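You operate a simulated robot arm through the tools that you are given. There is no shell and no other tool. Be economical: measure what you need, move in short steps, check, and stop when the job is done.

You are at the controls of a simulated robot arm. One attempt, no reset.

TASK
Stack the clipboard labelled "open" from the middle shelf under the air panel on top of the clipboard labelled "hold". Put the blue tub on the back of the pane cart's deck. Open the sample drawer. Any order will do.

The check looks at the end state, three seconds after you hand in, the way a careful person would. Anything else that was tipped, shoved, dropped, spilled or broken makes it a failure.

THE ROBOT
A 7-joint arm with a vacuum gripper on a trunk, on a base that drives. Base frame: it is fixed to the floor where the robot stands at the start and does not move with it; the origin is under the middle of the robot, x ahead of it, y to its left, z up; the surface under the hand at the start is at about z = 950. Units: mm, rad, N and s.
With the tool pointing down near the work surface it reaches from about 100 to 800 mm from the robot's upright axis, wherever it stands. Its first joint turns from -2.897 to 2.897 rad. Places, roughly: back of the pane cart's deck (98x21 cm) [-7200, -12720, 480]; blue tub [-7750, -14500, 500]; sample drawer [-7300, 3300, 800]. Payload 1.88 kg.
Tool frame: the origin (TCP) lies in the middle of the cups' lips, and z points out of the cups. The gripper has 1 cup of 32 mm across, covering 32 by 32 mm (tool x, y); the bellows give 14 mm. With the vacuum on, a cup seals on a smooth face that it is pressed against (1 to 4 N); it does not hold porous or soft things. The pull reaches 41 N.
Orientation is told as [roll, pitch, yaw] about the base's x, y, z axes, in that order, counted from this pose: with the cups facing straight down, the tool's x points along the base's -x, its y along +y and its z along -z.

THE INTERFACE
- The arm moves only by the tool servo_tool. Its argument "series" is text: rows parted by semicolons, each of 7 numbers parted by spaces: the turn, a rotation vector about the base's x, y, z in rad, then the shift along the base's x, y, z in mm, then the vacuum: 1 switches it on, 0 off. In form: wx wy wz tx ty tz suction; .... A call has 1 to 20 rows; each row shifts and turns the commanded pose from where the row before left it. A row lasts 0.2 s, in which the tool goes at most 50 mm and 0.15 rad; a call with a longer step from one row to the next is refused whole, and so is a gripper value outside its range. A pose out of reach is approached as far as the arm can. The call stops where the force on the tool passes 40 N (or 10 N more than at its start, if that is more) or the arm is blocked; 0.2 s more then pass. The pull builds up within a second once a cup has sealed. Time passes only in rows, and 0.2 s behind the last, so rows that do not move give it time. The reply holds the time, the measured pose of the TCP, the force on the tool along the base axes and the pull of the vacuum, in the units named above and with some noise, with the torque about the TCP (base axes, N m) and any sound that the robot's microphone picked up, and new pictures: "pictures" is both (left out), scene, wrist or none.
- Cameras (640 x 400 px; columns grow to the right, rows downward): "scene" is now at [25.8, 163.8, 1551.1]; the picture's right is [0.01, -1.00, 0.00], its down [-0.64, -0.00, -0.77] and it looks along [0.77, 0.00, -0.64] (base axes); focal length 280 px, centre (320, 200). "wrist" rides on the gripper at [82, 14, -216] in the tool frame; the picture's right is [-0.17, 0.99, 0.00], its down [-0.91, -0.15, -0.37] and it looks along [-0.37, -0.06, 0.93] (tool axes); focal length 243 px, centre (320, 200). There is no depth. A picture from a camera that has moved, and an enlarged one, comes with that camera's place and axes in the base frame and with its lens.
- slide_trunk(by): slides the trunk up (or, below 0, down) by that many mm; the arm and the scene camera ride with it, the base frame stays. It gives what a move gives, with no picture.
- drive_base(legs): drives the robot by 1 to 6 legs, each [ahead, left, turn to the left] in mm, mm and rad, along the robot's own axes; the way and the turn of a leg run together, so that a leg with both is an arc; at most 1500 mm and 3.142 rad a leg. The arm and the cameras ride along, it lands a little off, and it stops where it bumps. It gives what a move gives, and a new picture of the scene camera.
- head_to(pan, tilt): turns the head with the scene camera to pan (to the left, within 2.705 rad either way) and tilt (down, from -0.506 to 1.204), counted from straight ahead of the robot. It gives what a move gives, and a new picture of the scene camera.
- zoom(camera, box): a new picture of the part [left, top, right, bottom] of that camera's present view, enlarged. The clock stands still meanwhile.
- job_done(): hands the job in; it is judged then, once.

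Work in short steps. Places have to be worked out from the pictures, the camera data and where the tool is seen: move nearer, look again, correct. Check each grasp and each placing, and mend what went wrong. You have 165 turns and 260 pictures in all, those below and enlarged ones among them. Switch the vacuum off and draw the arm clear of the work before you hand the job in, unless the task says otherwise; then end with one line.

The tools are called as name(argument=value, ...) on one line, values as JSON. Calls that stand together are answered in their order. servo_tool: Moves the arm, as the interface text tells. Its arguments: {"type":"object","properties":{"series":{"type":"string"},"pictures":{"type":"string","enum":["both","scene","wrist","none"]}},"required":["series"]} The other tools are called the same way: slide_trunk (by) slides the trunk up or down; drive_base (legs) drives the base; head_to (pan, tilt) turns the head that bears the scene camera; zoom (camera, box) takes an enlarged picture of a part of a camera's view; job_done () hands the job in.

At the start:

```text
clock: 0.0
position: [449.5, 131.5, 1164.5]
tcp_rot: [0.001, 0.0, -0.001]
ft_force: [0.1, 0.7, 0.0]
moment: [-0.02, 0.0, 0.0]
pull: 0.1
trunk travel left (down, up): [-500.0, 90.0]
robot x, y, heading: [-1.6, 0.5, 0.003]
head pan, tilt: [0.005, 0.693]
```

scene: 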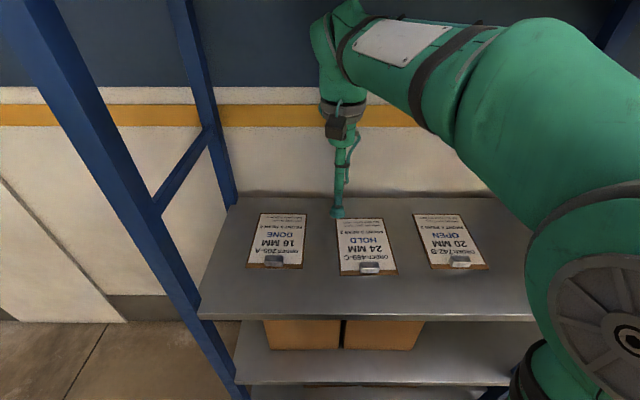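
wrist: 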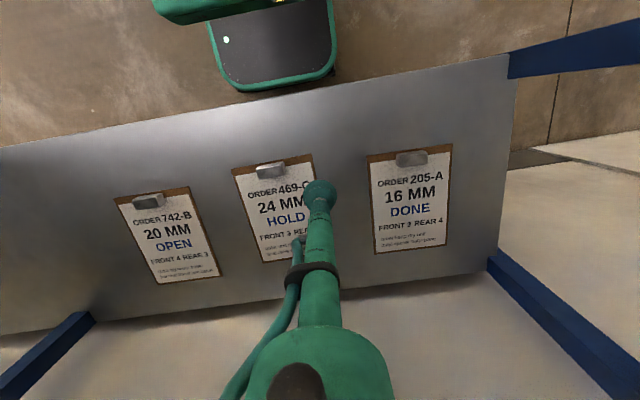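

The shelf ahead holds three clipboards (DONE, HOLD, OPEN). I need to check whether this is the one "under the air panel", so I'll look up first.

head_to(pan=0, tilt=-0.1)

head_to(pan=1.3, tilt=0.2)

head_to(pan=2.6, tilt=0.2)

head_to(pan=-1.3, tilt=0.2)

head_to(pan=-2.6, tilt=0.2)

```text
clock: 1.1
position: [449.7, 131.1, 1163.4]
tcp_rot: [0.002, -0.001, -0.002]
ft_force: [0.2, 0.2, -0.5]
moment: [0.02, -0.03, -0.02]
pull: 0.0
trunk travel left (down, up): [-500.0, 90.0]
robot x, y, heading: [4.4, 2.6, -0.002]
head pan, tilt: [0.0, -0.099]
camera scene: at [27.7, 163.4, 1623.1], right [0.0, -1.0, 0.0], down [0.1, 0.0, -1.0], along [1.0, 0.0, 0.1], focal length 280 px, centre (320, 200)
```

scene: 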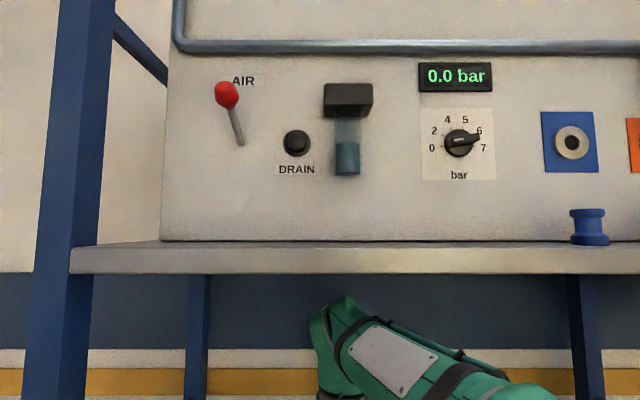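

```text
clock: 2.6
position: [448.7, 131.4, 1164.8]
tcp_rot: [0.001, -0.002, 0.0]
ft_force: [0.3, 0.3, 0.6]
moment: [-0.02, 0.02, 0.03]
pull: 0.1
trunk travel left (down, up): [-500.0, 90.0]
robot x, y, heading: [2.9, 2.8, 0.001]
head pan, tilt: [1.3, 0.201]
camera scene: at [-34.4, 253.1, 1595.9], right [0.96, -0.27, 0.0], down [-0.05, -0.19, -0.98], along [0.26, 0.94, -0.2], focal length 280 px, centre (320, 200)
```

scene: 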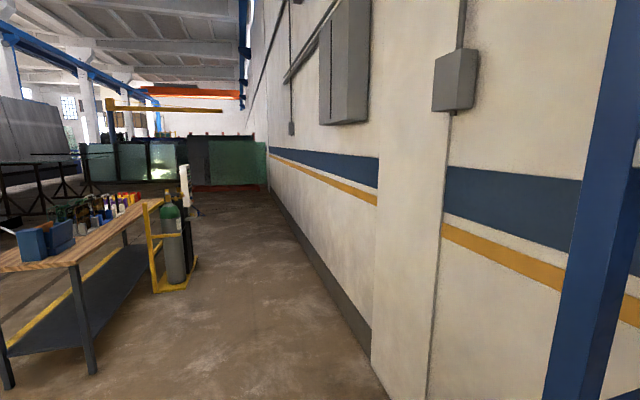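

```text
clock: 4.1
position: [448.7, 130.6, 1164.0]
tcp_rot: [-0.001, 0.0, 0.001]
ft_force: [-0.9, 0.0, -0.2]
moment: [-0.02, 0.02, -0.03]
pull: 0.1
trunk travel left (down, up): [-500.0, 90.0]
robot x, y, heading: [0.4, -0.1, 0.001]
head pan, tilt: [2.601, 0.201]
camera scene: at [-139.2, 211.4, 1595.9], right [0.52, 0.86, 0.0], down [0.17, -0.1, -0.98], along [-0.84, 0.51, -0.2], focal length 280 px, centre (320, 200)
```

scene: 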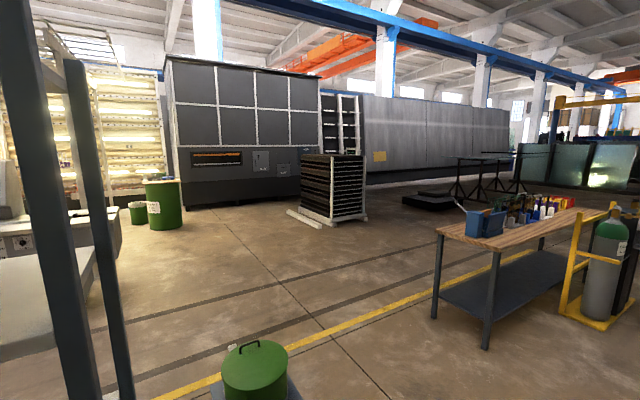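

```text
clock: 7.3
position: [449.2, 129.8, 1164.3]
tcp_rot: [0.0, 0.0, -0.001]
ft_force: [0.6, -0.3, 0.1]
moment: [-0.03, 0.01, -0.02]
pull: 0.0
trunk travel left (down, up): [-500.0, 90.0]
robot x, y, heading: [-2.8, 2.4, -0.001]
head pan, tilt: [-1.3, 0.201]
camera scene: at [-34.5, 73.6, 1595.9], right [-0.96, -0.27, 0.0], down [-0.05, 0.19, -0.98], along [0.26, -0.94, -0.2], focal length 280 px, centre (320, 200)
```

scene: 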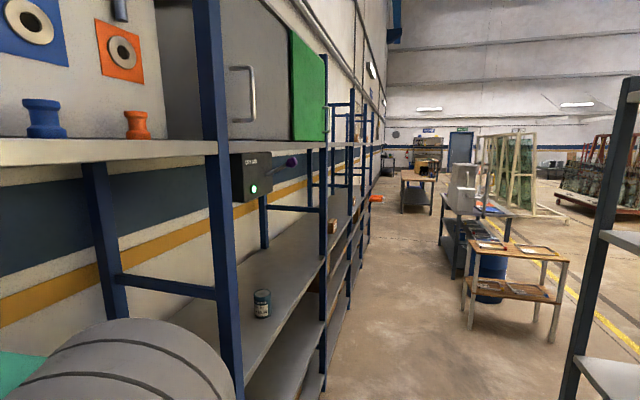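

```text
clock: 8.7
position: [449.8, 131.0, 1164.4]
tcp_rot: [0.001, -0.001, -0.002]
ft_force: [-0.3, 0.0, 0.8]
moment: [0.0, 0.03, -0.03]
pull: 0.1
trunk travel left (down, up): [-500.0, 90.0]
robot x, y, heading: [0.1, 1.8, 0.001]
head pan, tilt: [-2.601, 0.201]
camera scene: at [-139.2, 115.3, 1595.9], right [-0.52, 0.86, 0.0], down [0.17, 0.1, -0.98], along [-0.84, -0.51, -0.2], focal length 280 px, centre (320, 200)
```

scene: 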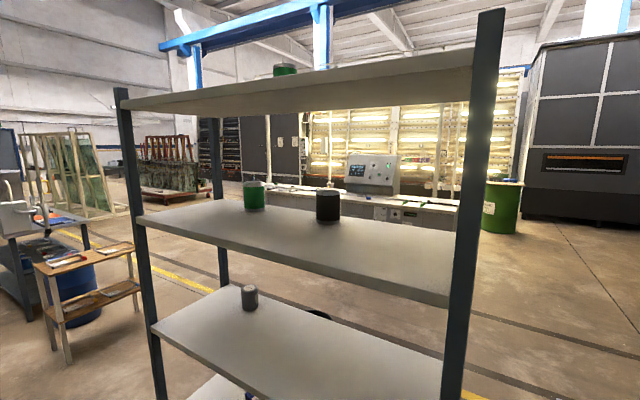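

This is the right rack: the air panel is above the clipboard shelf. Now I'll look back at the clipboards in close-up.

head_to(pan=-0.2, tilt=0.8)

zoom(camera="wrist", box=[100, 140, 340, 290])

```text
clock: 10.9
position: [449.0, 131.5, 1164.1]
tcp_rot: [0.0, 0.001, -0.001]
ft_force: [0.4, -0.2, 0.5]
moment: [0.03, 0.02, 0.0]
pull: 0.0
trunk travel left (down, up): [-500.0, 90.0]
robot x, y, heading: [1.1, 2.1, 0.006]
head pan, tilt: [-0.201, 0.799]
camera scene: at [19.7, 147.3, 1542.2], right [-0.2, -0.98, 0.0], down [-0.7, 0.14, -0.7], along [0.68, -0.14, -0.72], focal length 280 px, centre (320, 200)
```

scene: 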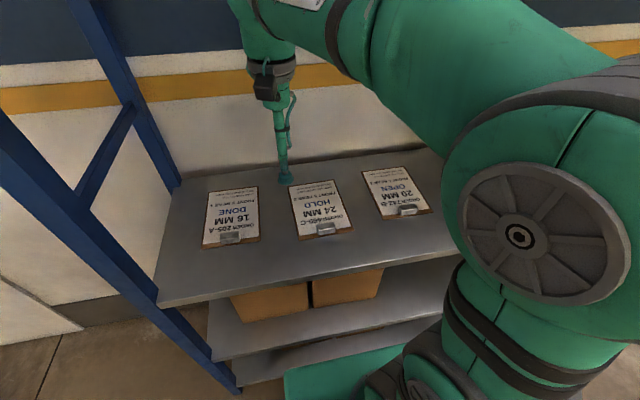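

```text
2.67 times, centred on (220, 215) of wrist
camera zoom: at [367.2, 146.0, 1378.9], right [0.17, 0.99, 0.0], down [0.91, -0.15, 0.37], along [0.37, -0.06, -0.93], focal length 647 px, centre (587, 160)
```

zoom: 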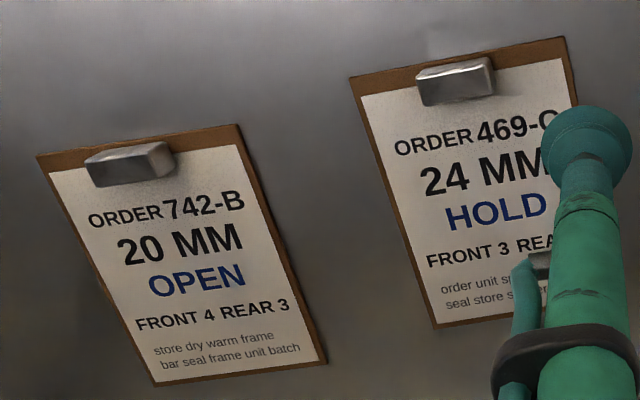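

OPEN is about centred at (570,-190) and HOLD at (552,46), both roughly 147x203 mm with the clip at the near edge. I'll move above OPEN at safe height and look again.

servo_tool(series="0 0 0 18 -46 0 0;0 0 0 18 -46 0 0;0 0 0 18 -46 0 0;0 0 0 18 -46 0 0;0 0 0 18 -46 0 0;0 0 0 18 -46 0 0;0 0 0 18 -46 0 0;0 0 0 0 0 -50 0;0 0 0 0 0 -50 0;0 0 0 0 0 0 0")

```text
clock: 13.1
position: [577.4, -191.4, 1062.5]
tcp_rot: [0.0, 0.0, 0.0]
ft_force: [0.2, -0.3, 0.3]
moment: [0.0, 0.02, 0.0]
pull: 0.1
trunk travel left (down, up): [-500.0, 90.0]
robot x, y, heading: [2.1, 0.2, -0.003]
head pan, tilt: [-0.201, 0.799]
camera scene: at [20.0, 147.2, 1542.2], right [-0.2, -0.98, 0.0], down [-0.7, 0.14, -0.7], along [0.68, -0.14, -0.72], focal length 280 px, centre (320, 200)
camera wrist: at [495.5, -177.3, 1277.3], right [0.17, 0.99, 0.0], down [0.91, -0.15, 0.38], along [0.37, -0.06, -0.93], focal length 243 px, centre (320, 200)
```

scene: 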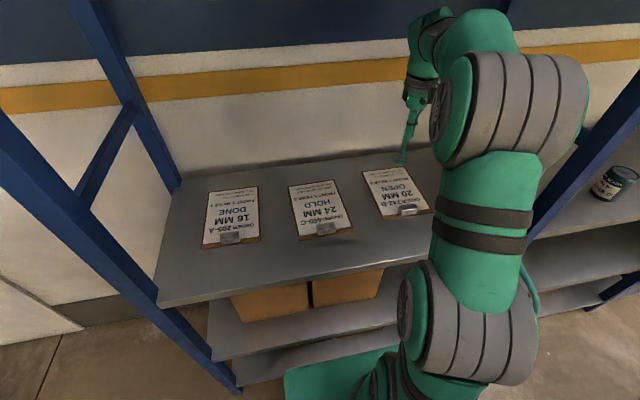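
wrist: 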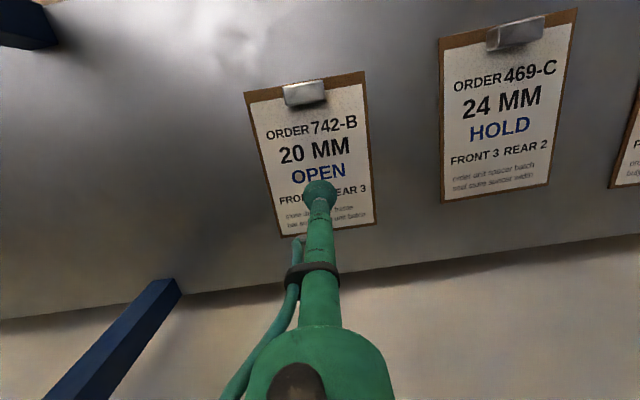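

My estimate puts OPEN at (572,-193) and HOLD at (552,42) with yaw about +0.03. I'll shift slightly toward the clip and descend onto the board with the vacuum on.

servo_tool(series="0 0 0 -8 -2 -40 0;0 0 0 0 0 -35 0;0 0 0 0 0 -10 1;0 0 0 0 0 -5 1;0 0 0 0 0 -4 1;0 0 0 0 0 -3 1;0 0 0 0 0 0 1", pictures="wrist")

```text
clock: 14.7
position: [567.6, -196.6, 966.5]
tcp_rot: [-0.001, 0.001, 0.001]
ft_force: [0.0, -0.1, -0.2]
moment: [0.02, 0.02, 0.02]
pull: 0.1
trunk travel left (down, up): [-500.0, 90.0]
robot x, y, heading: [-1.8, 5.0, 0.0]
head pan, tilt: [-0.201, 0.799]
camera wrist: at [486.1, -180.1, 1181.9], right [0.17, 0.99, 0.0], down [0.91, -0.15, 0.37], along [0.37, -0.06, -0.93], focal length 243 px, centre (320, 200)
```

wrist: 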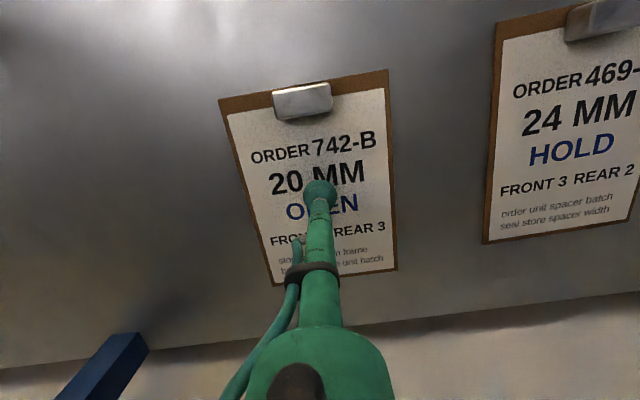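

No contact yet at z=966, so I'll continue in small steps.

servo_tool(series="0 0 0 0 0 -3 1;0 0 0 0 0 -3 1;0 0 0 0 0 -2 1;0 0 0 0 0 -2 1;0 0 0 0 0 0 1;0 0 0 0 0 0 1", pictures="none")

```text
clock: 16.1
position: [565.8, -194.7, 956.6]
tcp_rot: [-0.002, 0.001, 0.0]
ft_force: [-0.3, -0.7, 0.6]
moment: [0.02, -0.06, 0.0]
pull: 40.9
trunk travel left (down, up): [-500.0, 90.0]
robot x, y, heading: [-1.2, 2.5, -0.003]
head pan, tilt: [-0.201, 0.799]
```

It sealed with a pull of 40.9 and the board top at z≈957. I'll lift and check.

servo_tool(series="0 0 0 0 0 10 1;0 0 0 0 0 20 1;0 0 0 0 0 30 1;0 0 0 0 0 0 1")

```text
clock: 17.1
position: [567.7, -192.6, 1015.5]
tcp_rot: [0.0, 0.0, 0.0]
ft_force: [-0.1, -0.2, -0.3]
moment: [-0.02, 0.02, 0.03]
pull: 40.5
trunk travel left (down, up): [-500.0, 90.0]
robot x, y, heading: [2.2, -2.3, 0.001]
head pan, tilt: [-0.201, 0.799]
camera scene: at [19.5, 147.3, 1542.2], right [-0.2, -0.98, 0.0], down [-0.7, 0.14, -0.7], along [0.68, -0.14, -0.72], focal length 280 px, centre (320, 200)
camera wrist: at [485.4, -177.2, 1230.3], right [0.17, 0.99, 0.0], down [0.91, -0.15, 0.37], along [0.37, -0.06, -0.93], focal length 243 px, centre (320, 200)
```

scene: 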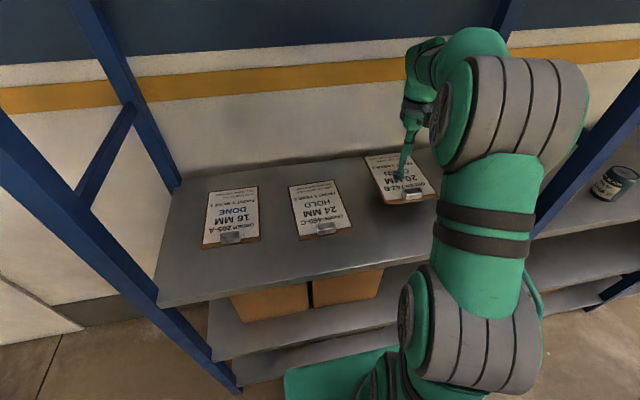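
wrist: 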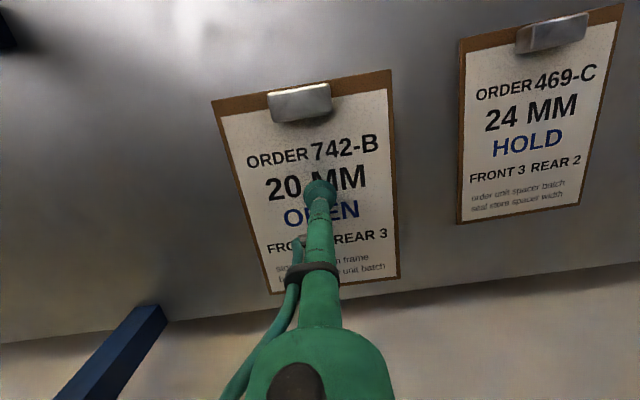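

The board is held. I'll carry it over to above HOLD, offset about 35 mm away from the robot so it clears HOLD's clip, and yaw it by +0.03.

servo_tool(series="0 0 0.01 5 47 0 1;0 0 0.01 5 47 0 1;0 0 0.01 5 47 0 1;0 0 0 0 47 0 1;0 0 0 0 47 0 1;0 0 0 0 0 0 1")

```text
clock: 18.5
position: [584.3, 44.6, 1018.1]
tcp_rot: [0.001, -0.001, 0.03]
ft_force: [0.0, -0.5, -1.8]
moment: [-0.02, -0.03, -0.03]
pull: 40.7
trunk travel left (down, up): [-500.0, 90.0]
robot x, y, heading: [-3.6, -2.9, -0.003]
head pan, tilt: [-0.201, 0.799]
camera scene: at [19.6, 147.6, 1542.2], right [-0.2, -0.98, 0.0], down [-0.7, 0.14, -0.7], along [0.68, -0.14, -0.72], focal length 280 px, centre (320, 200)
camera wrist: at [502.5, 57.7, 1232.0], right [0.14, 0.99, 0.0], down [0.92, -0.13, 0.37], along [0.37, -0.05, -0.93], focal length 243 px, centre (320, 200)
```

scene: 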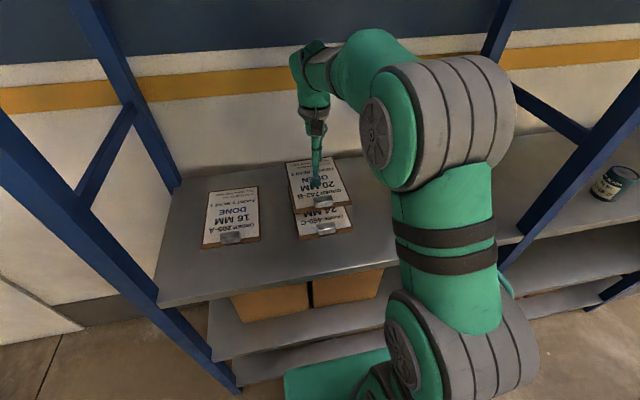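
wrist: 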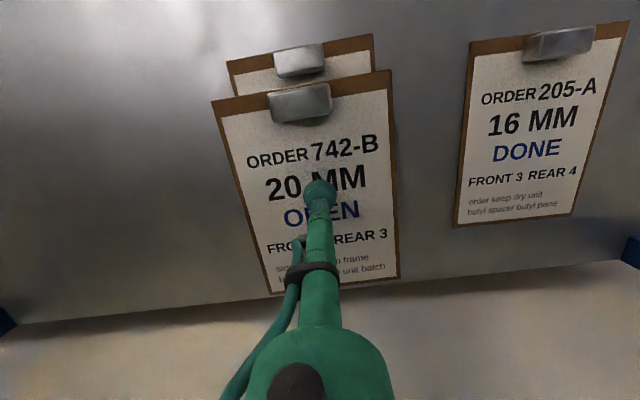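

It lines up well, so I'll lower it until I see contact.

servo_tool(series="0 0 0 0 0 -25 1;0 0 0 0 0 -15 1;0 0 0 0 0 -6 1;0 0 0 0 0 -3 1;0 0 0 0 0 0 1")

```text
clock: 19.7
position: [583.0, 43.3, 967.7]
tcp_rot: [0.0, 0.0, 0.03]
ft_force: [-0.2, 0.6, -0.6]
moment: [0.04, -0.03, -0.05]
pull: 40.8
trunk travel left (down, up): [-500.0, 90.0]
robot x, y, heading: [-0.1, 0.8, 0.002]
head pan, tilt: [-0.201, 0.799]
camera scene: at [19.6, 147.3, 1542.2], right [-0.2, -0.98, 0.0], down [-0.7, 0.14, -0.7], along [0.68, -0.14, -0.72], focal length 280 px, centre (320, 200)
camera wrist: at [500.9, 55.5, 1183.4], right [0.14, 0.99, 0.0], down [0.92, -0.13, 0.37], along [0.37, -0.05, -0.93], focal length 243 px, centre (320, 200)
```

scene: 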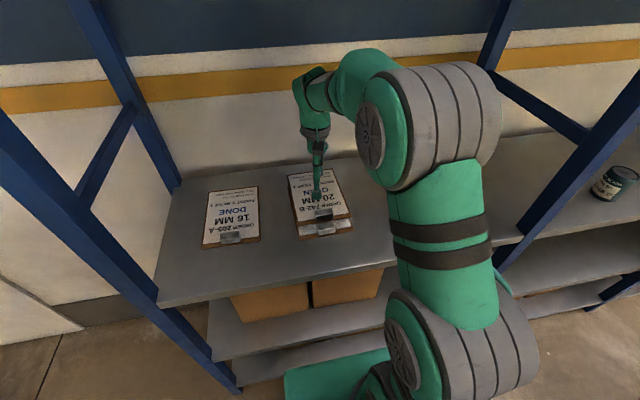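
wrist: 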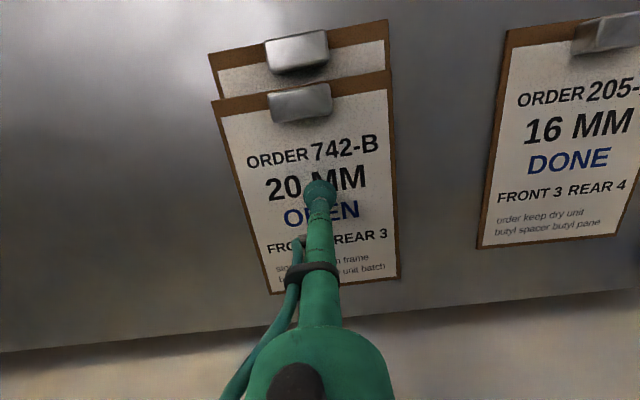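

It's clear of the clip. I'll press down the last few mm until there is a light force.

servo_tool(series="0 0 0 0 0 -2 1;0 0 0 0 0 -2 1;0 0 0 0 0 -1 1;0 0 0 0 0 0 1", pictures="none")

```text
clock: 20.7
position: [580.7, 42.5, 963.6]
tcp_rot: [0.0, 0.0, 0.029]
ft_force: [0.9, -0.1, -1.6]
moment: [-0.01, -0.02, -0.03]
pull: 40.7
trunk travel left (down, up): [-500.0, 90.0]
robot x, y, heading: [1.3, -2.5, -0.0]
head pan, tilt: [-0.201, 0.799]
```

servo_tool(series="0 0 0 0 0 -2 1;0 0 0 0 0 0 1", pictures="none")

```text
clock: 21.3
position: [581.3, 41.7, 962.3]
tcp_rot: [0.0, -0.001, 0.03]
ft_force: [0.0, -0.5, -0.6]
moment: [0.03, -0.01, 0.0]
pull: 40.8
trunk travel left (down, up): [-500.0, 90.0]
robot x, y, heading: [2.6, -2.4, -0.002]
head pan, tilt: [-0.201, 0.799]
```

Force is still within noise, so I'll go a little lower.

servo_tool(series="0 0 0 0 0 -2 1;0 0 0 0 0 -1 1;0 0 0 0 0 0 1", pictures="wrist")

```text
clock: 22.1
position: [581.5, 41.9, 959.1]
tcp_rot: [0.0, -0.001, 0.031]
ft_force: [-0.4, 0.3, -1.7]
moment: [0.0, 0.0, 0.02]
pull: 40.6
trunk travel left (down, up): [-500.0, 90.0]
robot x, y, heading: [0.8, -1.4, -0.002]
head pan, tilt: [-0.201, 0.799]
camera wrist: at [499.1, 55.0, 1173.6], right [0.14, 0.99, 0.0], down [0.92, -0.13, 0.37], along [0.37, -0.05, -0.93], focal length 243 px, centre (320, 200)
```

wrist: 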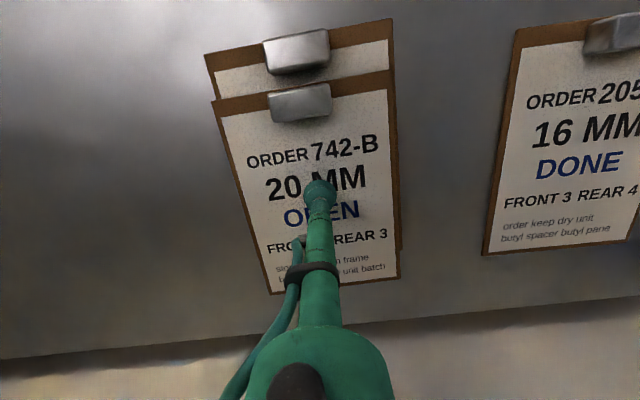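

It is in or within a mm or two of contact. I'll release and rise.

servo_tool(series="0 0 0 0 0 -1 1;0 0 0 0 0 0 0;0 0 0 0 0 0 0;0 0 0 0 0 0 0;0 0 0 0 0 3 0;0 0 0 0 0 10 0;0 0 0 0 0 40 0;0 0 0 0 0 50 0;0 0 0 0 0 50 0")

```text
clock: 24.1
position: [578.1, 39.4, 1110.6]
tcp_rot: [0.002, 0.002, 0.03]
ft_force: [-0.8, -0.8, 0.9]
moment: [0.02, -0.01, 0.01]
pull: 0.1
trunk travel left (down, up): [-500.0, 90.0]
robot x, y, heading: [-2.0, -1.8, -0.003]
head pan, tilt: [-0.201, 0.799]
camera scene: at [19.7, 147.3, 1542.2], right [-0.2, -0.98, 0.0], down [-0.7, 0.14, -0.7], along [0.68, -0.14, -0.72], focal length 280 px, centre (320, 200)
camera wrist: at [496.6, 52.7, 1325.8], right [0.14, 0.99, 0.0], down [0.92, -0.13, 0.37], along [0.37, -0.05, -0.93], focal length 243 px, centre (320, 200)
```

scene: 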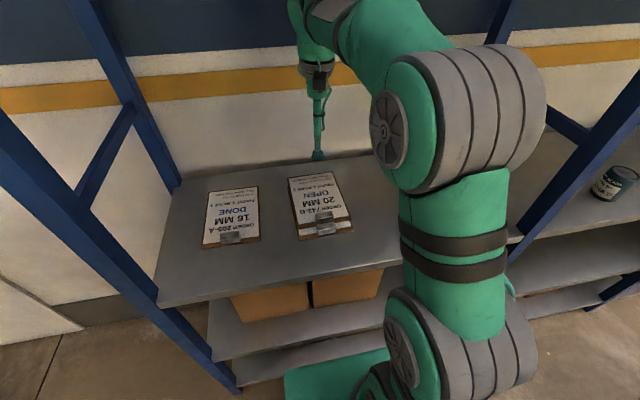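
wrist: 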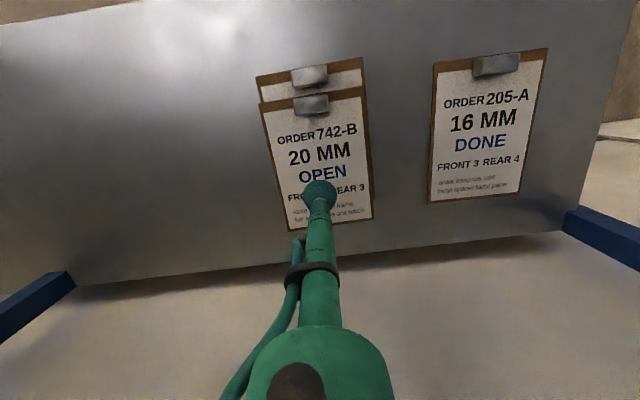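

OPEN now lies flat on HOLD. I'll retract the arm out of the rack and survey the floor for the drive.

servo_tool(series="0 0 0 -45 0 10 0;0 0 0 -45 0 10 0;0 0 0 -45 0 10 0;0 0 0 -45 0 10 0;0 0 0 -45 0 0 0;0 0 0 -45 0 0 0;0 0 0 -10 0 0 0", pictures="none")

head_to(pan=-2.6, tilt=0.7)

head_to(pan=2.6, tilt=0.7)

head_to(pan=-1.57, tilt=0.5)

head_to(pan=1.57, tilt=0.5)

```text
clock: 25.7
position: [301.6, 40.2, 1149.5]
tcp_rot: [0.0, 0.0, 0.03]
ft_force: [-0.6, 0.0, 0.7]
moment: [0.0, -0.02, 0.02]
pull: 0.1
trunk travel left (down, up): [-500.0, 90.0]
robot x, y, heading: [-1.6, -0.2, 0.0]
head pan, tilt: [-0.201, 0.799]
```

```text
clock: 27.9
position: [301.8, 42.1, 1148.2]
tcp_rot: [0.001, 0.001, 0.029]
ft_force: [0.2, -1.0, 0.7]
moment: [0.01, 0.01, -0.02]
pull: 0.1
trunk travel left (down, up): [-500.0, 90.0]
robot x, y, heading: [2.8, -1.4, -0.003]
head pan, tilt: [-2.601, 0.7]
camera scene: at [-132.2, 119.6, 1550.5], right [-0.52, 0.86, 0.0], down [0.55, 0.33, -0.76], along [-0.66, -0.39, -0.64], focal length 280 px, centre (320, 200)
```

scene: 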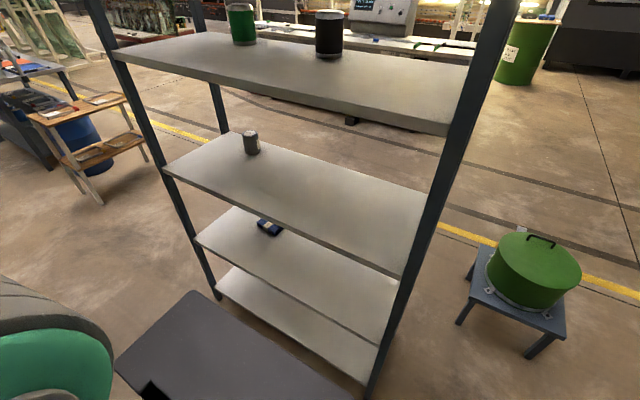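

```text
clock: 32.0
position: [301.3, 41.0, 1148.7]
tcp_rot: [0.001, 0.002, 0.03]
ft_force: [-0.2, -0.4, 0.0]
moment: [-0.01, 0.0, 0.04]
pull: 0.0
trunk travel left (down, up): [-500.0, 90.0]
robot x, y, heading: [0.7, -2.1, 0.001]
head pan, tilt: [2.601, 0.7]
camera scene: at [-132.2, 207.1, 1550.5], right [0.52, 0.86, 0.0], down [0.55, -0.33, -0.76], along [-0.66, 0.39, -0.64], focal length 280 px, centre (320, 200)
```

scene: 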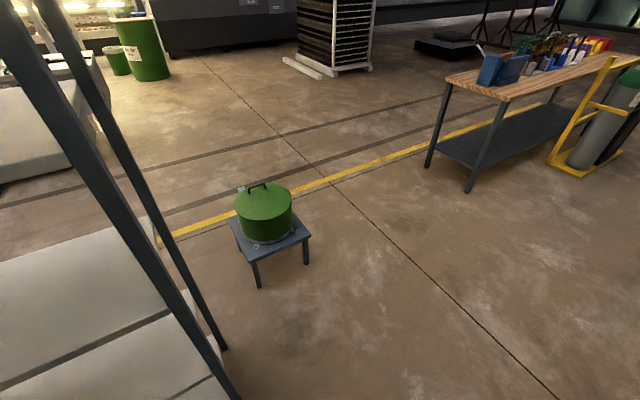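

```text
clock: 35.4
position: [302.2, 42.5, 1148.4]
tcp_rot: [0.0, 0.001, 0.03]
ft_force: [0.0, -0.4, -0.3]
moment: [0.02, 0.03, 0.0]
pull: 0.0
trunk travel left (down, up): [-500.0, 90.0]
robot x, y, heading: [-0.3, 1.1, -0.0]
head pan, tilt: [-1.571, 0.499]
camera scene: at [-59.4, 72.4, 1568.2], right [-1.0, 0.0, 0.0], down [0.0, 0.48, -0.88], along [0.0, -0.88, -0.48], focal length 280 px, centre (320, 200)
```

scene: 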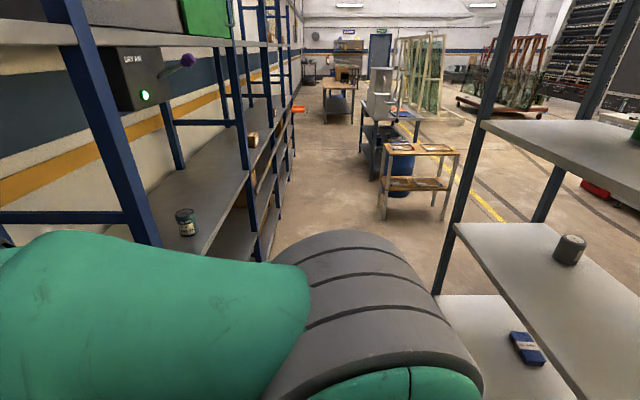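

```text
clock: 38.1
position: [301.8, 41.9, 1149.7]
tcp_rot: [0.001, -0.001, 0.03]
ft_force: [-0.1, 0.6, 0.6]
moment: [0.02, -0.01, 0.01]
pull: 0.2
trunk travel left (down, up): [-500.0, 90.0]
robot x, y, heading: [-1.3, 2.3, -0.006]
head pan, tilt: [1.571, 0.499]
camera scene: at [-59.4, 254.3, 1568.2], right [1.0, 0.0, 0.0], down [0.0, -0.48, -0.88], along [0.0, 0.88, -0.48], focal length 280 px, centre (320, 200)
```

scene: 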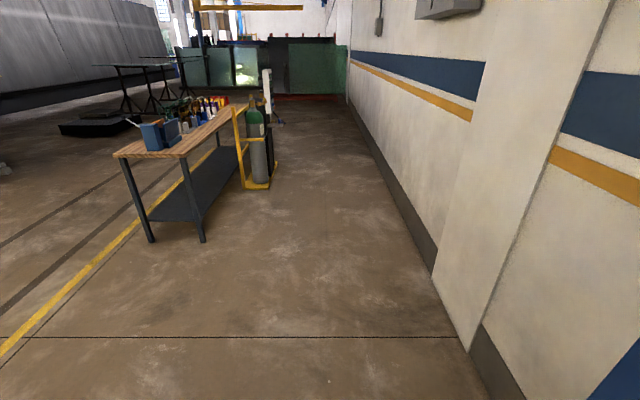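

There is a rack about 600 mm behind me, a stool with a drum near (-1350,550), and a bench from about y=2320 on. I'll back off slightly, go left 1450 and turn to face -x.

drive_base(legs=[[-130, 0, 0], [0, 1450, 0], [0, 0, 3.1]])

head_to(pan=0, tilt=0.25)

```text
clock: 53.5
position: [-441.1, 1379.7, 1149.5]
tcp_rot: [0.001, -0.001, -3.083]
ft_force: [0.1, -0.7, -0.4]
moment: [0.01, 0.0, -0.02]
pull: 0.0
trunk travel left (down, up): [-500.0, 90.0]
robot x, y, heading: [-143.9, 1427.2, -3.109]
head pan, tilt: [1.571, 0.499]
camera scene: at [-72.5, 1175.6, 1568.2], right [-1.0, -0.03, 0.0], down [-0.01, 0.48, -0.88], along [0.02, -0.88, -0.48], focal length 280 px, centre (320, 200)
```

scene: 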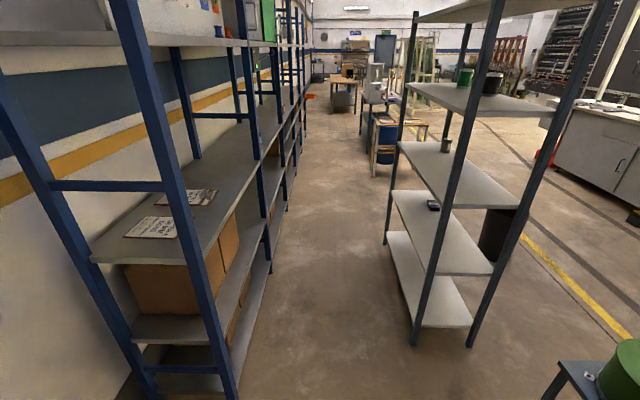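

```text
clock: 55.1
position: [-439.9, 1379.5, 1149.9]
tcp_rot: [0.0, -0.001, -3.084]
ft_force: [0.0, 0.0, -1.2]
moment: [-0.03, 0.0, 0.02]
pull: 0.1
trunk travel left (down, up): [-500.0, 90.0]
robot x, y, heading: [-142.0, 1425.4, -3.115]
head pan, tilt: [0.0, 0.25]
camera scene: at [-168.3, 1264.0, 1591.3], right [-0.03, 1.0, 0.0], down [0.25, 0.01, -0.97], along [-0.97, -0.03, -0.25], focal length 280 px, centre (320, 200)
```

scene: 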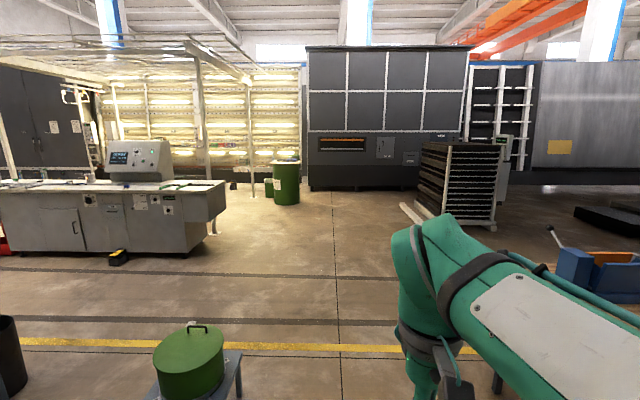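

The sample drawer shows at about pixel (410,158), low right on the dark furnace, with a tray rack in front of it to the right. The lane at y≈1425 is clear, so I'll drive 4.5 m ahead and look.

drive_base(legs=[[1500, 0, -0.03], [1500, 0, 0], [1500, 0, 0]])

head_to(pan=-0.5, tilt=0.35)

```text
clock: 76.6
position: [-4948.0, 1426.9, 1149.7]
tcp_rot: [0.0, -0.001, 3.123]
ft_force: [1.0, 0.0, 0.1]
moment: [0.04, -0.02, -0.03]
pull: 0.0
trunk travel left (down, up): [-500.0, 90.0]
robot x, y, heading: [-4646.6, 1452.8, 3.09]
head pan, tilt: [0.0, 0.25]
camera scene: at [-4685.2, 1291.0, 1591.3], right [0.05, 1.0, 0.0], down [0.25, -0.01, -0.97], along [-0.97, 0.05, -0.25], focal length 280 px, centre (320, 200)
```

scene: 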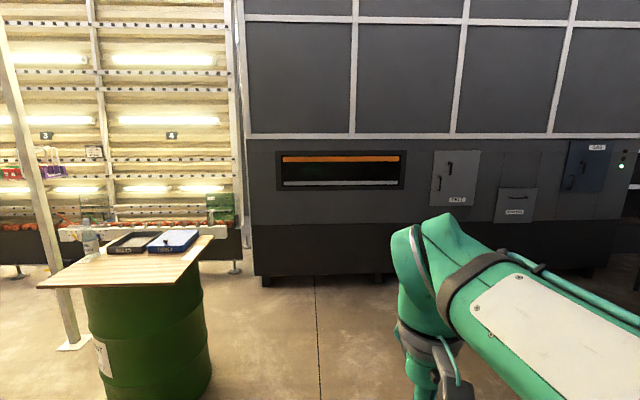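

```text
clock: 77.5
position: [-4947.7, 1427.0, 1149.7]
tcp_rot: [-0.001, 0.0, 3.122]
ft_force: [0.2, 0.3, -0.5]
moment: [0.02, 0.03, 0.01]
pull: 0.1
trunk travel left (down, up): [-500.0, 90.0]
robot x, y, heading: [-4643.7, 1455.1, 3.094]
head pan, tilt: [-0.499, 0.351]
camera scene: at [-4671.5, 1334.9, 1581.9], right [0.52, 0.85, 0.0], down [0.29, -0.18, -0.94], along [-0.8, 0.49, -0.34], focal length 280 px, centre (320, 200)
```

scene: 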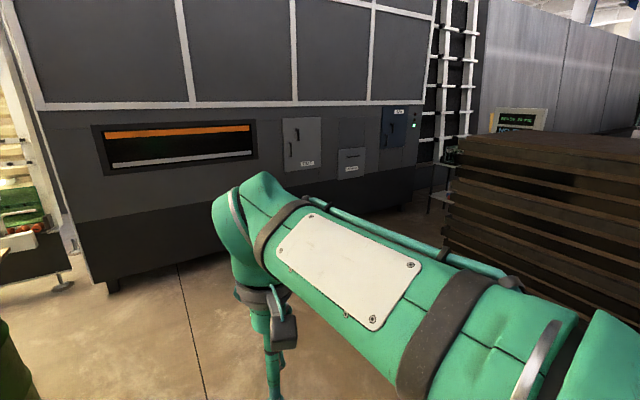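

zoom(camera="scene", box=[270, 90, 450, 200])

head_to(pan=-1.2, tilt=0.5)

```text
3.56 times, centred on (360, 145) of scene
camera zoom: at [-4671.5, 1334.9, 1581.9], right [0.52, 0.85, 0.0], down [0.29, -0.18, -0.94], along [-0.8, 0.49, -0.34], focal length 996 px, centre (178, 396)
```

zoom: 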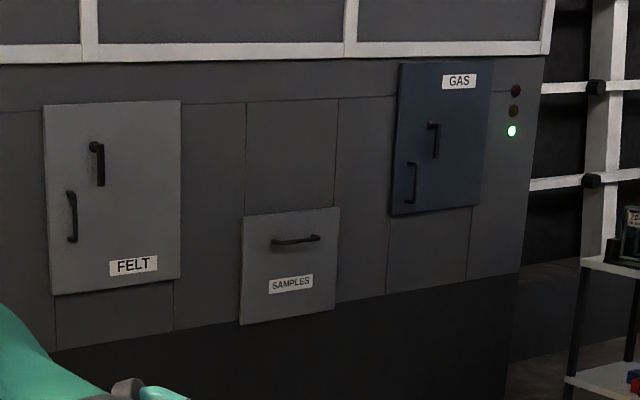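

```text
clock: 78.6
position: [-4948.2, 1427.4, 1148.1]
tcp_rot: [0.0, 0.0, 3.123]
ft_force: [0.2, 0.0, -0.6]
moment: [0.01, 0.01, 0.02]
pull: 0.1
trunk travel left (down, up): [-500.0, 90.0]
robot x, y, heading: [-4643.0, 1451.2, 3.094]
head pan, tilt: [-1.201, 0.499]
camera scene: at [-4620.8, 1372.8, 1568.2], right [0.95, 0.32, 0.0], down [0.15, -0.45, -0.88], along [-0.28, 0.83, -0.48], focal length 280 px, centre (320, 200)
```

scene: 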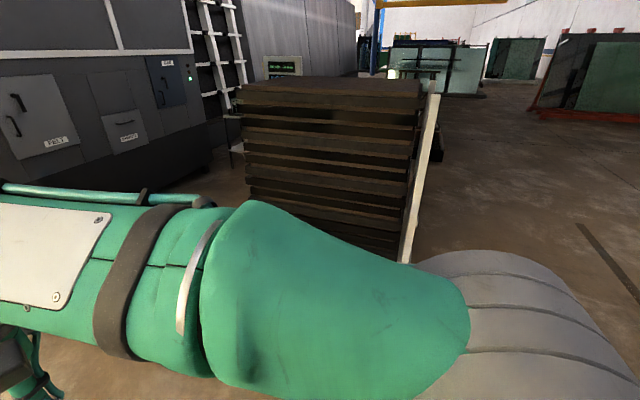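

The SAMPLES drawer is at roughly y 3300 and z 660–1040, with a smooth front and a horizontal handle. I'll drive to the gap in front of it: ahead about 1950, then right (+y) in part.

drive_base(legs=[[1000, 0, 0.05], [850, 0, 0], [0, -1000, 0]])

head_to(pan=-0.9, tilt=0.6)

```text
clock: 92.8
position: [-6808.3, 2442.7, 1149.1]
tcp_rot: [0.0, -0.001, 3.136]
ft_force: [-0.7, 0.1, 0.4]
moment: [0.0, -0.04, -0.01]
pull: 0.1
trunk travel left (down, up): [-500.0, 90.0]
robot x, y, heading: [-6508.3, 2472.3, 3.106]
head pan, tilt: [-1.201, 0.499]
camera scene: at [-6481.2, 2392.3, 1568.2], right [0.94, 0.33, 0.0], down [0.16, -0.45, -0.88], along [-0.29, 0.83, -0.48], focal length 280 px, centre (320, 200)
```

scene: 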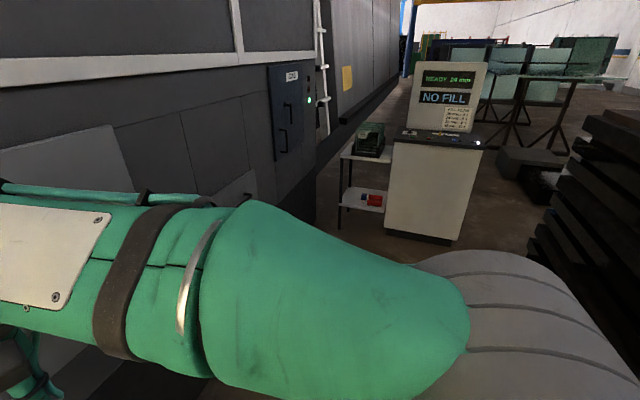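

```text
clock: 93.6
position: [-6808.8, 2442.8, 1148.1]
tcp_rot: [0.0, 0.0, 3.136]
ft_force: [-0.4, -0.2, -0.7]
moment: [-0.02, 0.05, 0.06]
pull: 0.1
trunk travel left (down, up): [-500.0, 90.0]
robot x, y, heading: [-6503.9, 2472.6, 3.106]
head pan, tilt: [-0.901, 0.6]
camera scene: at [-6503.6, 2377.6, 1559.1], right [0.81, 0.59, 0.0], down [0.33, -0.45, -0.83], along [-0.49, 0.66, -0.56], focal length 280 px, centre (320, 200)
```

scene: 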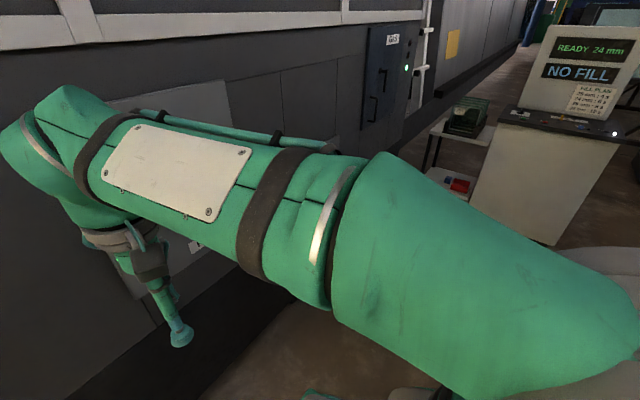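

The arm blocks the view, so I'll move right to be roughly in front of the drawer. Then I'll pitch the tool forward so the wrist camera sees the drawer front.

drive_base(legs=[[0, -800, 0.035]])

servo_tool(series="0 0.15 0 0 0 0 0;0 0.15 0 0 0 0 0;0 0.15 0 0 0 0 0;0 0.15 0 0 0 0 0;0 0.15 0 0 0 0 0;0 0.15 0 0 0 0 0;0 0 0 0 0 0 0")

```text
clock: 97.9
position: [-6795.1, 3222.0, 1149.3]
tcp_rot: [-0.001, 0.0, -3.111]
ft_force: [0.5, 0.0, -0.2]
moment: [0.0, 0.0, -0.02]
pull: 0.0
trunk travel left (down, up): [-500.0, 90.0]
robot x, y, heading: [-6493.1, 3259.1, 3.14]
head pan, tilt: [-0.901, 0.6]
camera scene: at [-6486.4, 3168.3, 1559.1], right [0.78, 0.62, 0.0], down [0.35, -0.44, -0.83], along [-0.51, 0.65, -0.56], focal length 280 px, centre (320, 200)
```

scene: 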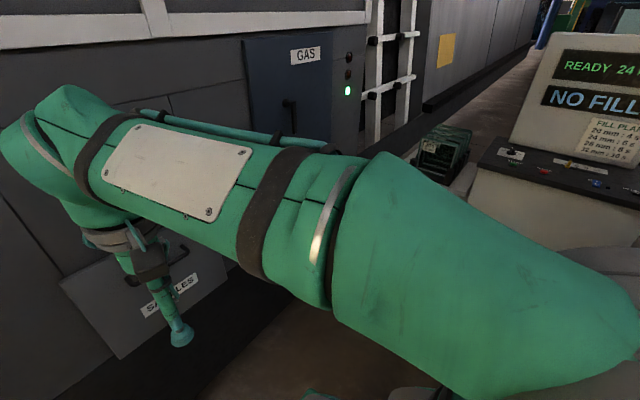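

```text
clock: 98.6
position: [-6810.3, 3226.7, 1092.2]
tcp_rot: [-0.068, -0.13, -3.131]
ft_force: [-0.3, -0.2, 0.3]
moment: [-0.02, 0.02, 0.01]
pull: 0.1
trunk travel left (down, up): [-500.0, 90.0]
robot x, y, heading: [-6490.6, 3265.5, 3.142]
head pan, tilt: [-0.901, 0.6]
stopped in row 3: the arm was blocked; the commanded pose is now the measured one
camera scene: at [-6486.5, 3168.3, 1558.1], right [0.78, 0.62, 0.0], down [0.35, -0.44, -0.83], along [-0.51, 0.65, -0.56], focal length 280 px, centre (320, 200)
camera wrist: at [-6700.7, 3201.1, 1293.0], right [-0.16, -0.99, -0.04], down [-0.86, 0.12, 0.5], along [-0.49, 0.12, -0.87], focal length 243 px, centre (320, 200)
```

scene: 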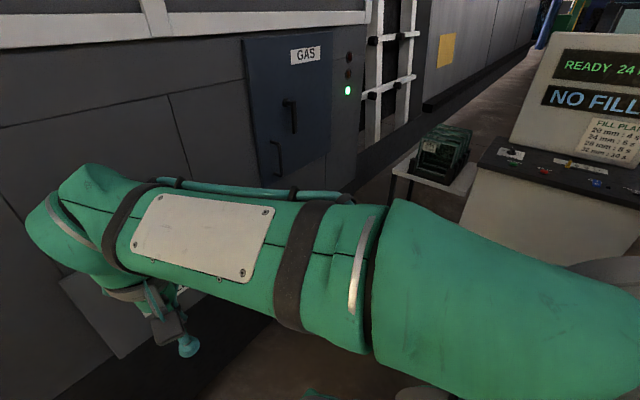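
wrist: 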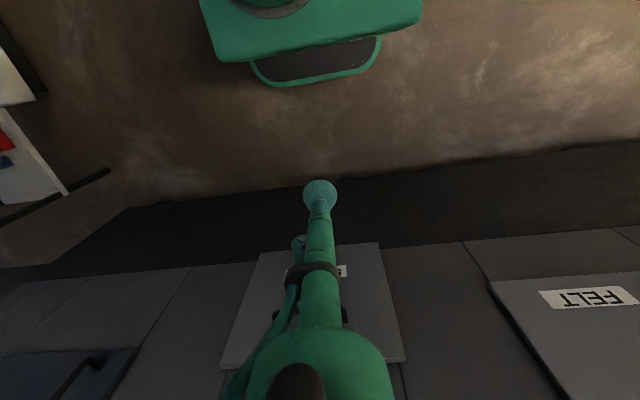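

The arm blocked at a joint limit because the TCP is too close to the axis. By triangulation the drawer front is at x≈-7230, y 3130–3530, z 655–1030. I'll extend forward, then lower the trunk and pitch.

servo_tool(series="0 0 0 -40 10 0 0;0 0 0 -40 10 0 0;0 0 0 -40 10 0 0;0 0 0 -40 10 0 0;0 0 0 -40 10 0 0;0 0.1 0 0 0 0 0;0 0.1 0 0 0 0 0;0 0.1 0 0 0 0 0;0 0.1 0 0 0 0 0;0 0.1 0 0 0 0 0;0 0.1 0 0 0 0 0;0 0.1 0 0 0 0 0;0 0 0 0 0 0 0")

```text
clock: 101.6
position: [-7011.0, 3279.0, 1062.4]
tcp_rot: [-0.074, -0.772, -3.135]
ft_force: [0.2, 0.3, 0.3]
moment: [-0.02, -0.03, -0.01]
pull: 0.1
trunk travel left (down, up): [-500.0, 90.0]
robot x, y, heading: [-6495.2, 3262.9, 3.141]
head pan, tilt: [-0.901, 0.6]
stopped in row 13: the arm was blocked; the commanded pose is now the measured one
camera scene: at [-6486.9, 3168.3, 1557.6], right [0.78, 0.62, 0.0], down [0.35, -0.44, -0.82], along [-0.51, 0.65, -0.57], focal length 280 px, centre (320, 200)
camera wrist: at [-6803.4, 3252.3, 1158.5], right [-0.16, -0.98, 0.06], down [-0.39, 0.12, 0.91], along [-0.91, 0.13, -0.4], focal length 243 px, centre (320, 200)
```

scene: 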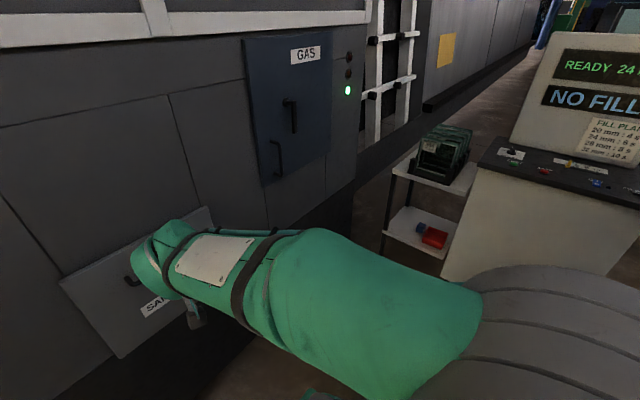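
wrist: 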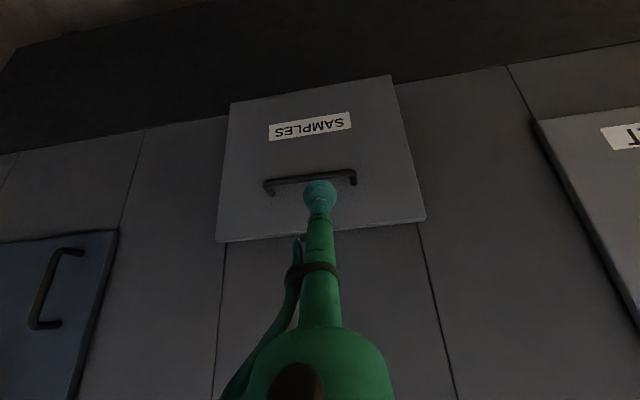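

The view is clear: the drawer spans y 3131–3522 and z 680–1031, the handle is at z≈948 and the label at z≈793. I'll aim for (y 3327, z 868), lowering the trunk so the arm can pitch to horizontal.

slide_trunk(by=-400)

servo_tool(series="0 0 0 20 0 40 0;0 0 0 0 0 40 0;0 0 0 0 0 40 0;0 0.1 0 0 0 40 0;0 0.1 0 0 0 40 0;0 0.1 0 0 0 0 0;0 0.1 0 0 0 0 0;0 0.1 0 0 0 0 0;0 0.1 0 0 0 0 0;0 0.1 0 0 0 0 0;0 0 0 0 0 0 0")

```text
clock: 105.4
position: [-7016.5, 3279.6, 657.0]
tcp_rot: [-0.075, -0.759, -3.134]
ft_force: [-0.4, 0.8, -0.2]
moment: [-0.02, -0.01, 0.01]
pull: 0.1
trunk travel left (down, up): [-100.0, 490.0]
robot x, y, heading: [-6494.5, 3259.7, 3.138]
head pan, tilt: [-0.901, 0.6]
```

```text
clock: 106.5
position: [-7012.5, 3283.8, 751.9]
tcp_rot: [-0.084, -0.725, -3.14]
ft_force: [0.0, -0.3, -0.3]
moment: [-0.03, 0.03, 0.02]
pull: 0.0
trunk travel left (down, up): [-100.0, 490.0]
robot x, y, heading: [-6488.8, 3261.9, 3.143]
head pan, tilt: [-0.901, 0.6]
stopped in row 5: the arm was blocked; the commanded pose is now the measured one
camera scene: at [-6486.4, 3168.3, 1157.0], right [0.78, 0.62, 0.0], down [0.35, -0.44, -0.83], along [-0.51, 0.65, -0.56], focal length 280 px, centre (320, 200)
camera wrist: at [-6809.2, 3253.5, 856.2], right [-0.18, -0.98, 0.05], down [-0.43, 0.12, 0.9], along [-0.89, 0.14, -0.44], focal length 243 px, centre (320, 200)
```

scene: 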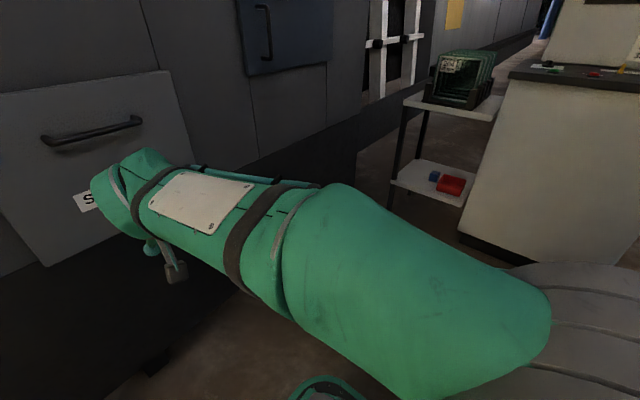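
wrist: 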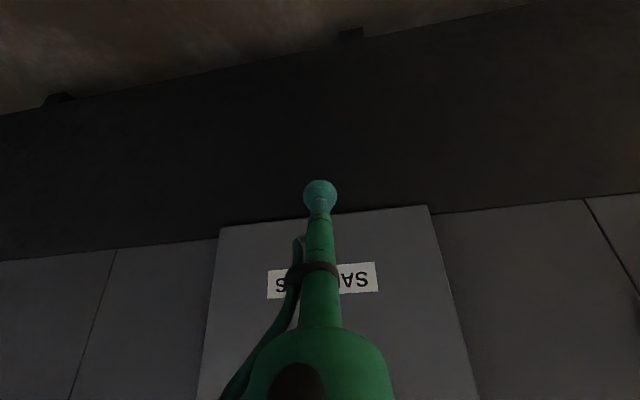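

The arm is folding too tightly because the TCP is too near the axis when horizontal. I want to back off, so I'll check the space behind first.

head_to(pan=-2.5, tilt=0.6)

head_to(pan=2.6, tilt=0.6)

```text
clock: 108.2
position: [-7011.5, 3283.5, 754.6]
tcp_rot: [-0.082, -0.725, -3.139]
ft_force: [-0.4, 0.2, 0.7]
moment: [0.0, 0.01, 0.0]
pull: 0.0
trunk travel left (down, up): [-100.0, 490.0]
robot x, y, heading: [-6493.2, 3262.4, 3.142]
head pan, tilt: [-2.499, 0.6]
camera scene: at [-6360.9, 3152.0, 1159.3], right [0.6, -0.8, 0.0], down [-0.45, -0.34, -0.83], along [0.66, 0.49, -0.56], focal length 280 px, centre (320, 200)
```

scene: 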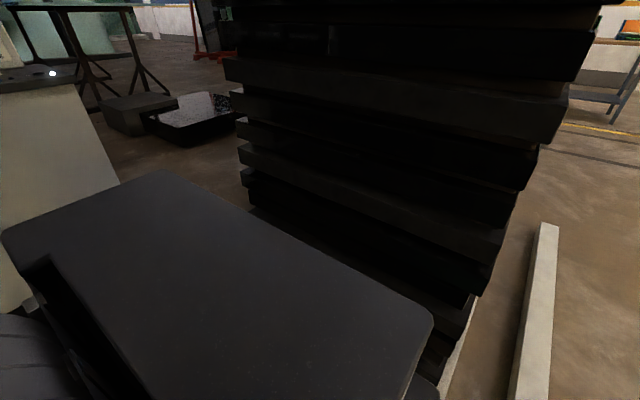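

```text
clock: 112.2
position: [-7014.8, 3282.6, 753.4]
tcp_rot: [-0.083, -0.726, -3.14]
ft_force: [-0.4, 0.5, 0.4]
moment: [-0.01, 0.0, 0.03]
pull: 0.1
trunk travel left (down, up): [-100.0, 490.0]
robot x, y, heading: [-6492.6, 3266.0, 3.141]
head pan, tilt: [2.601, 0.6]
camera scene: at [-6355.9, 3053.4, 1159.1], right [-0.52, -0.86, 0.0], down [-0.48, 0.29, -0.83], along [0.71, -0.43, -0.56], focal length 280 px, centre (320, 200)
```

scene: 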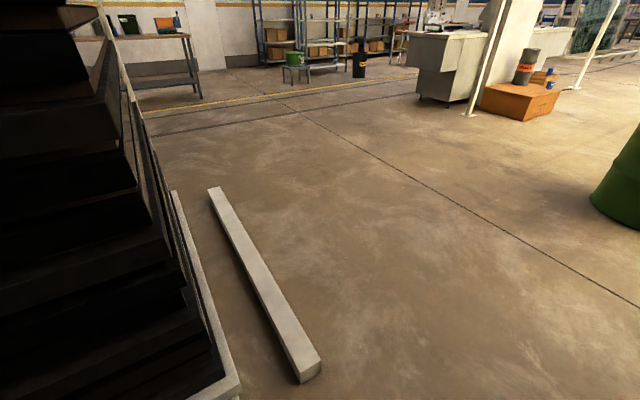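

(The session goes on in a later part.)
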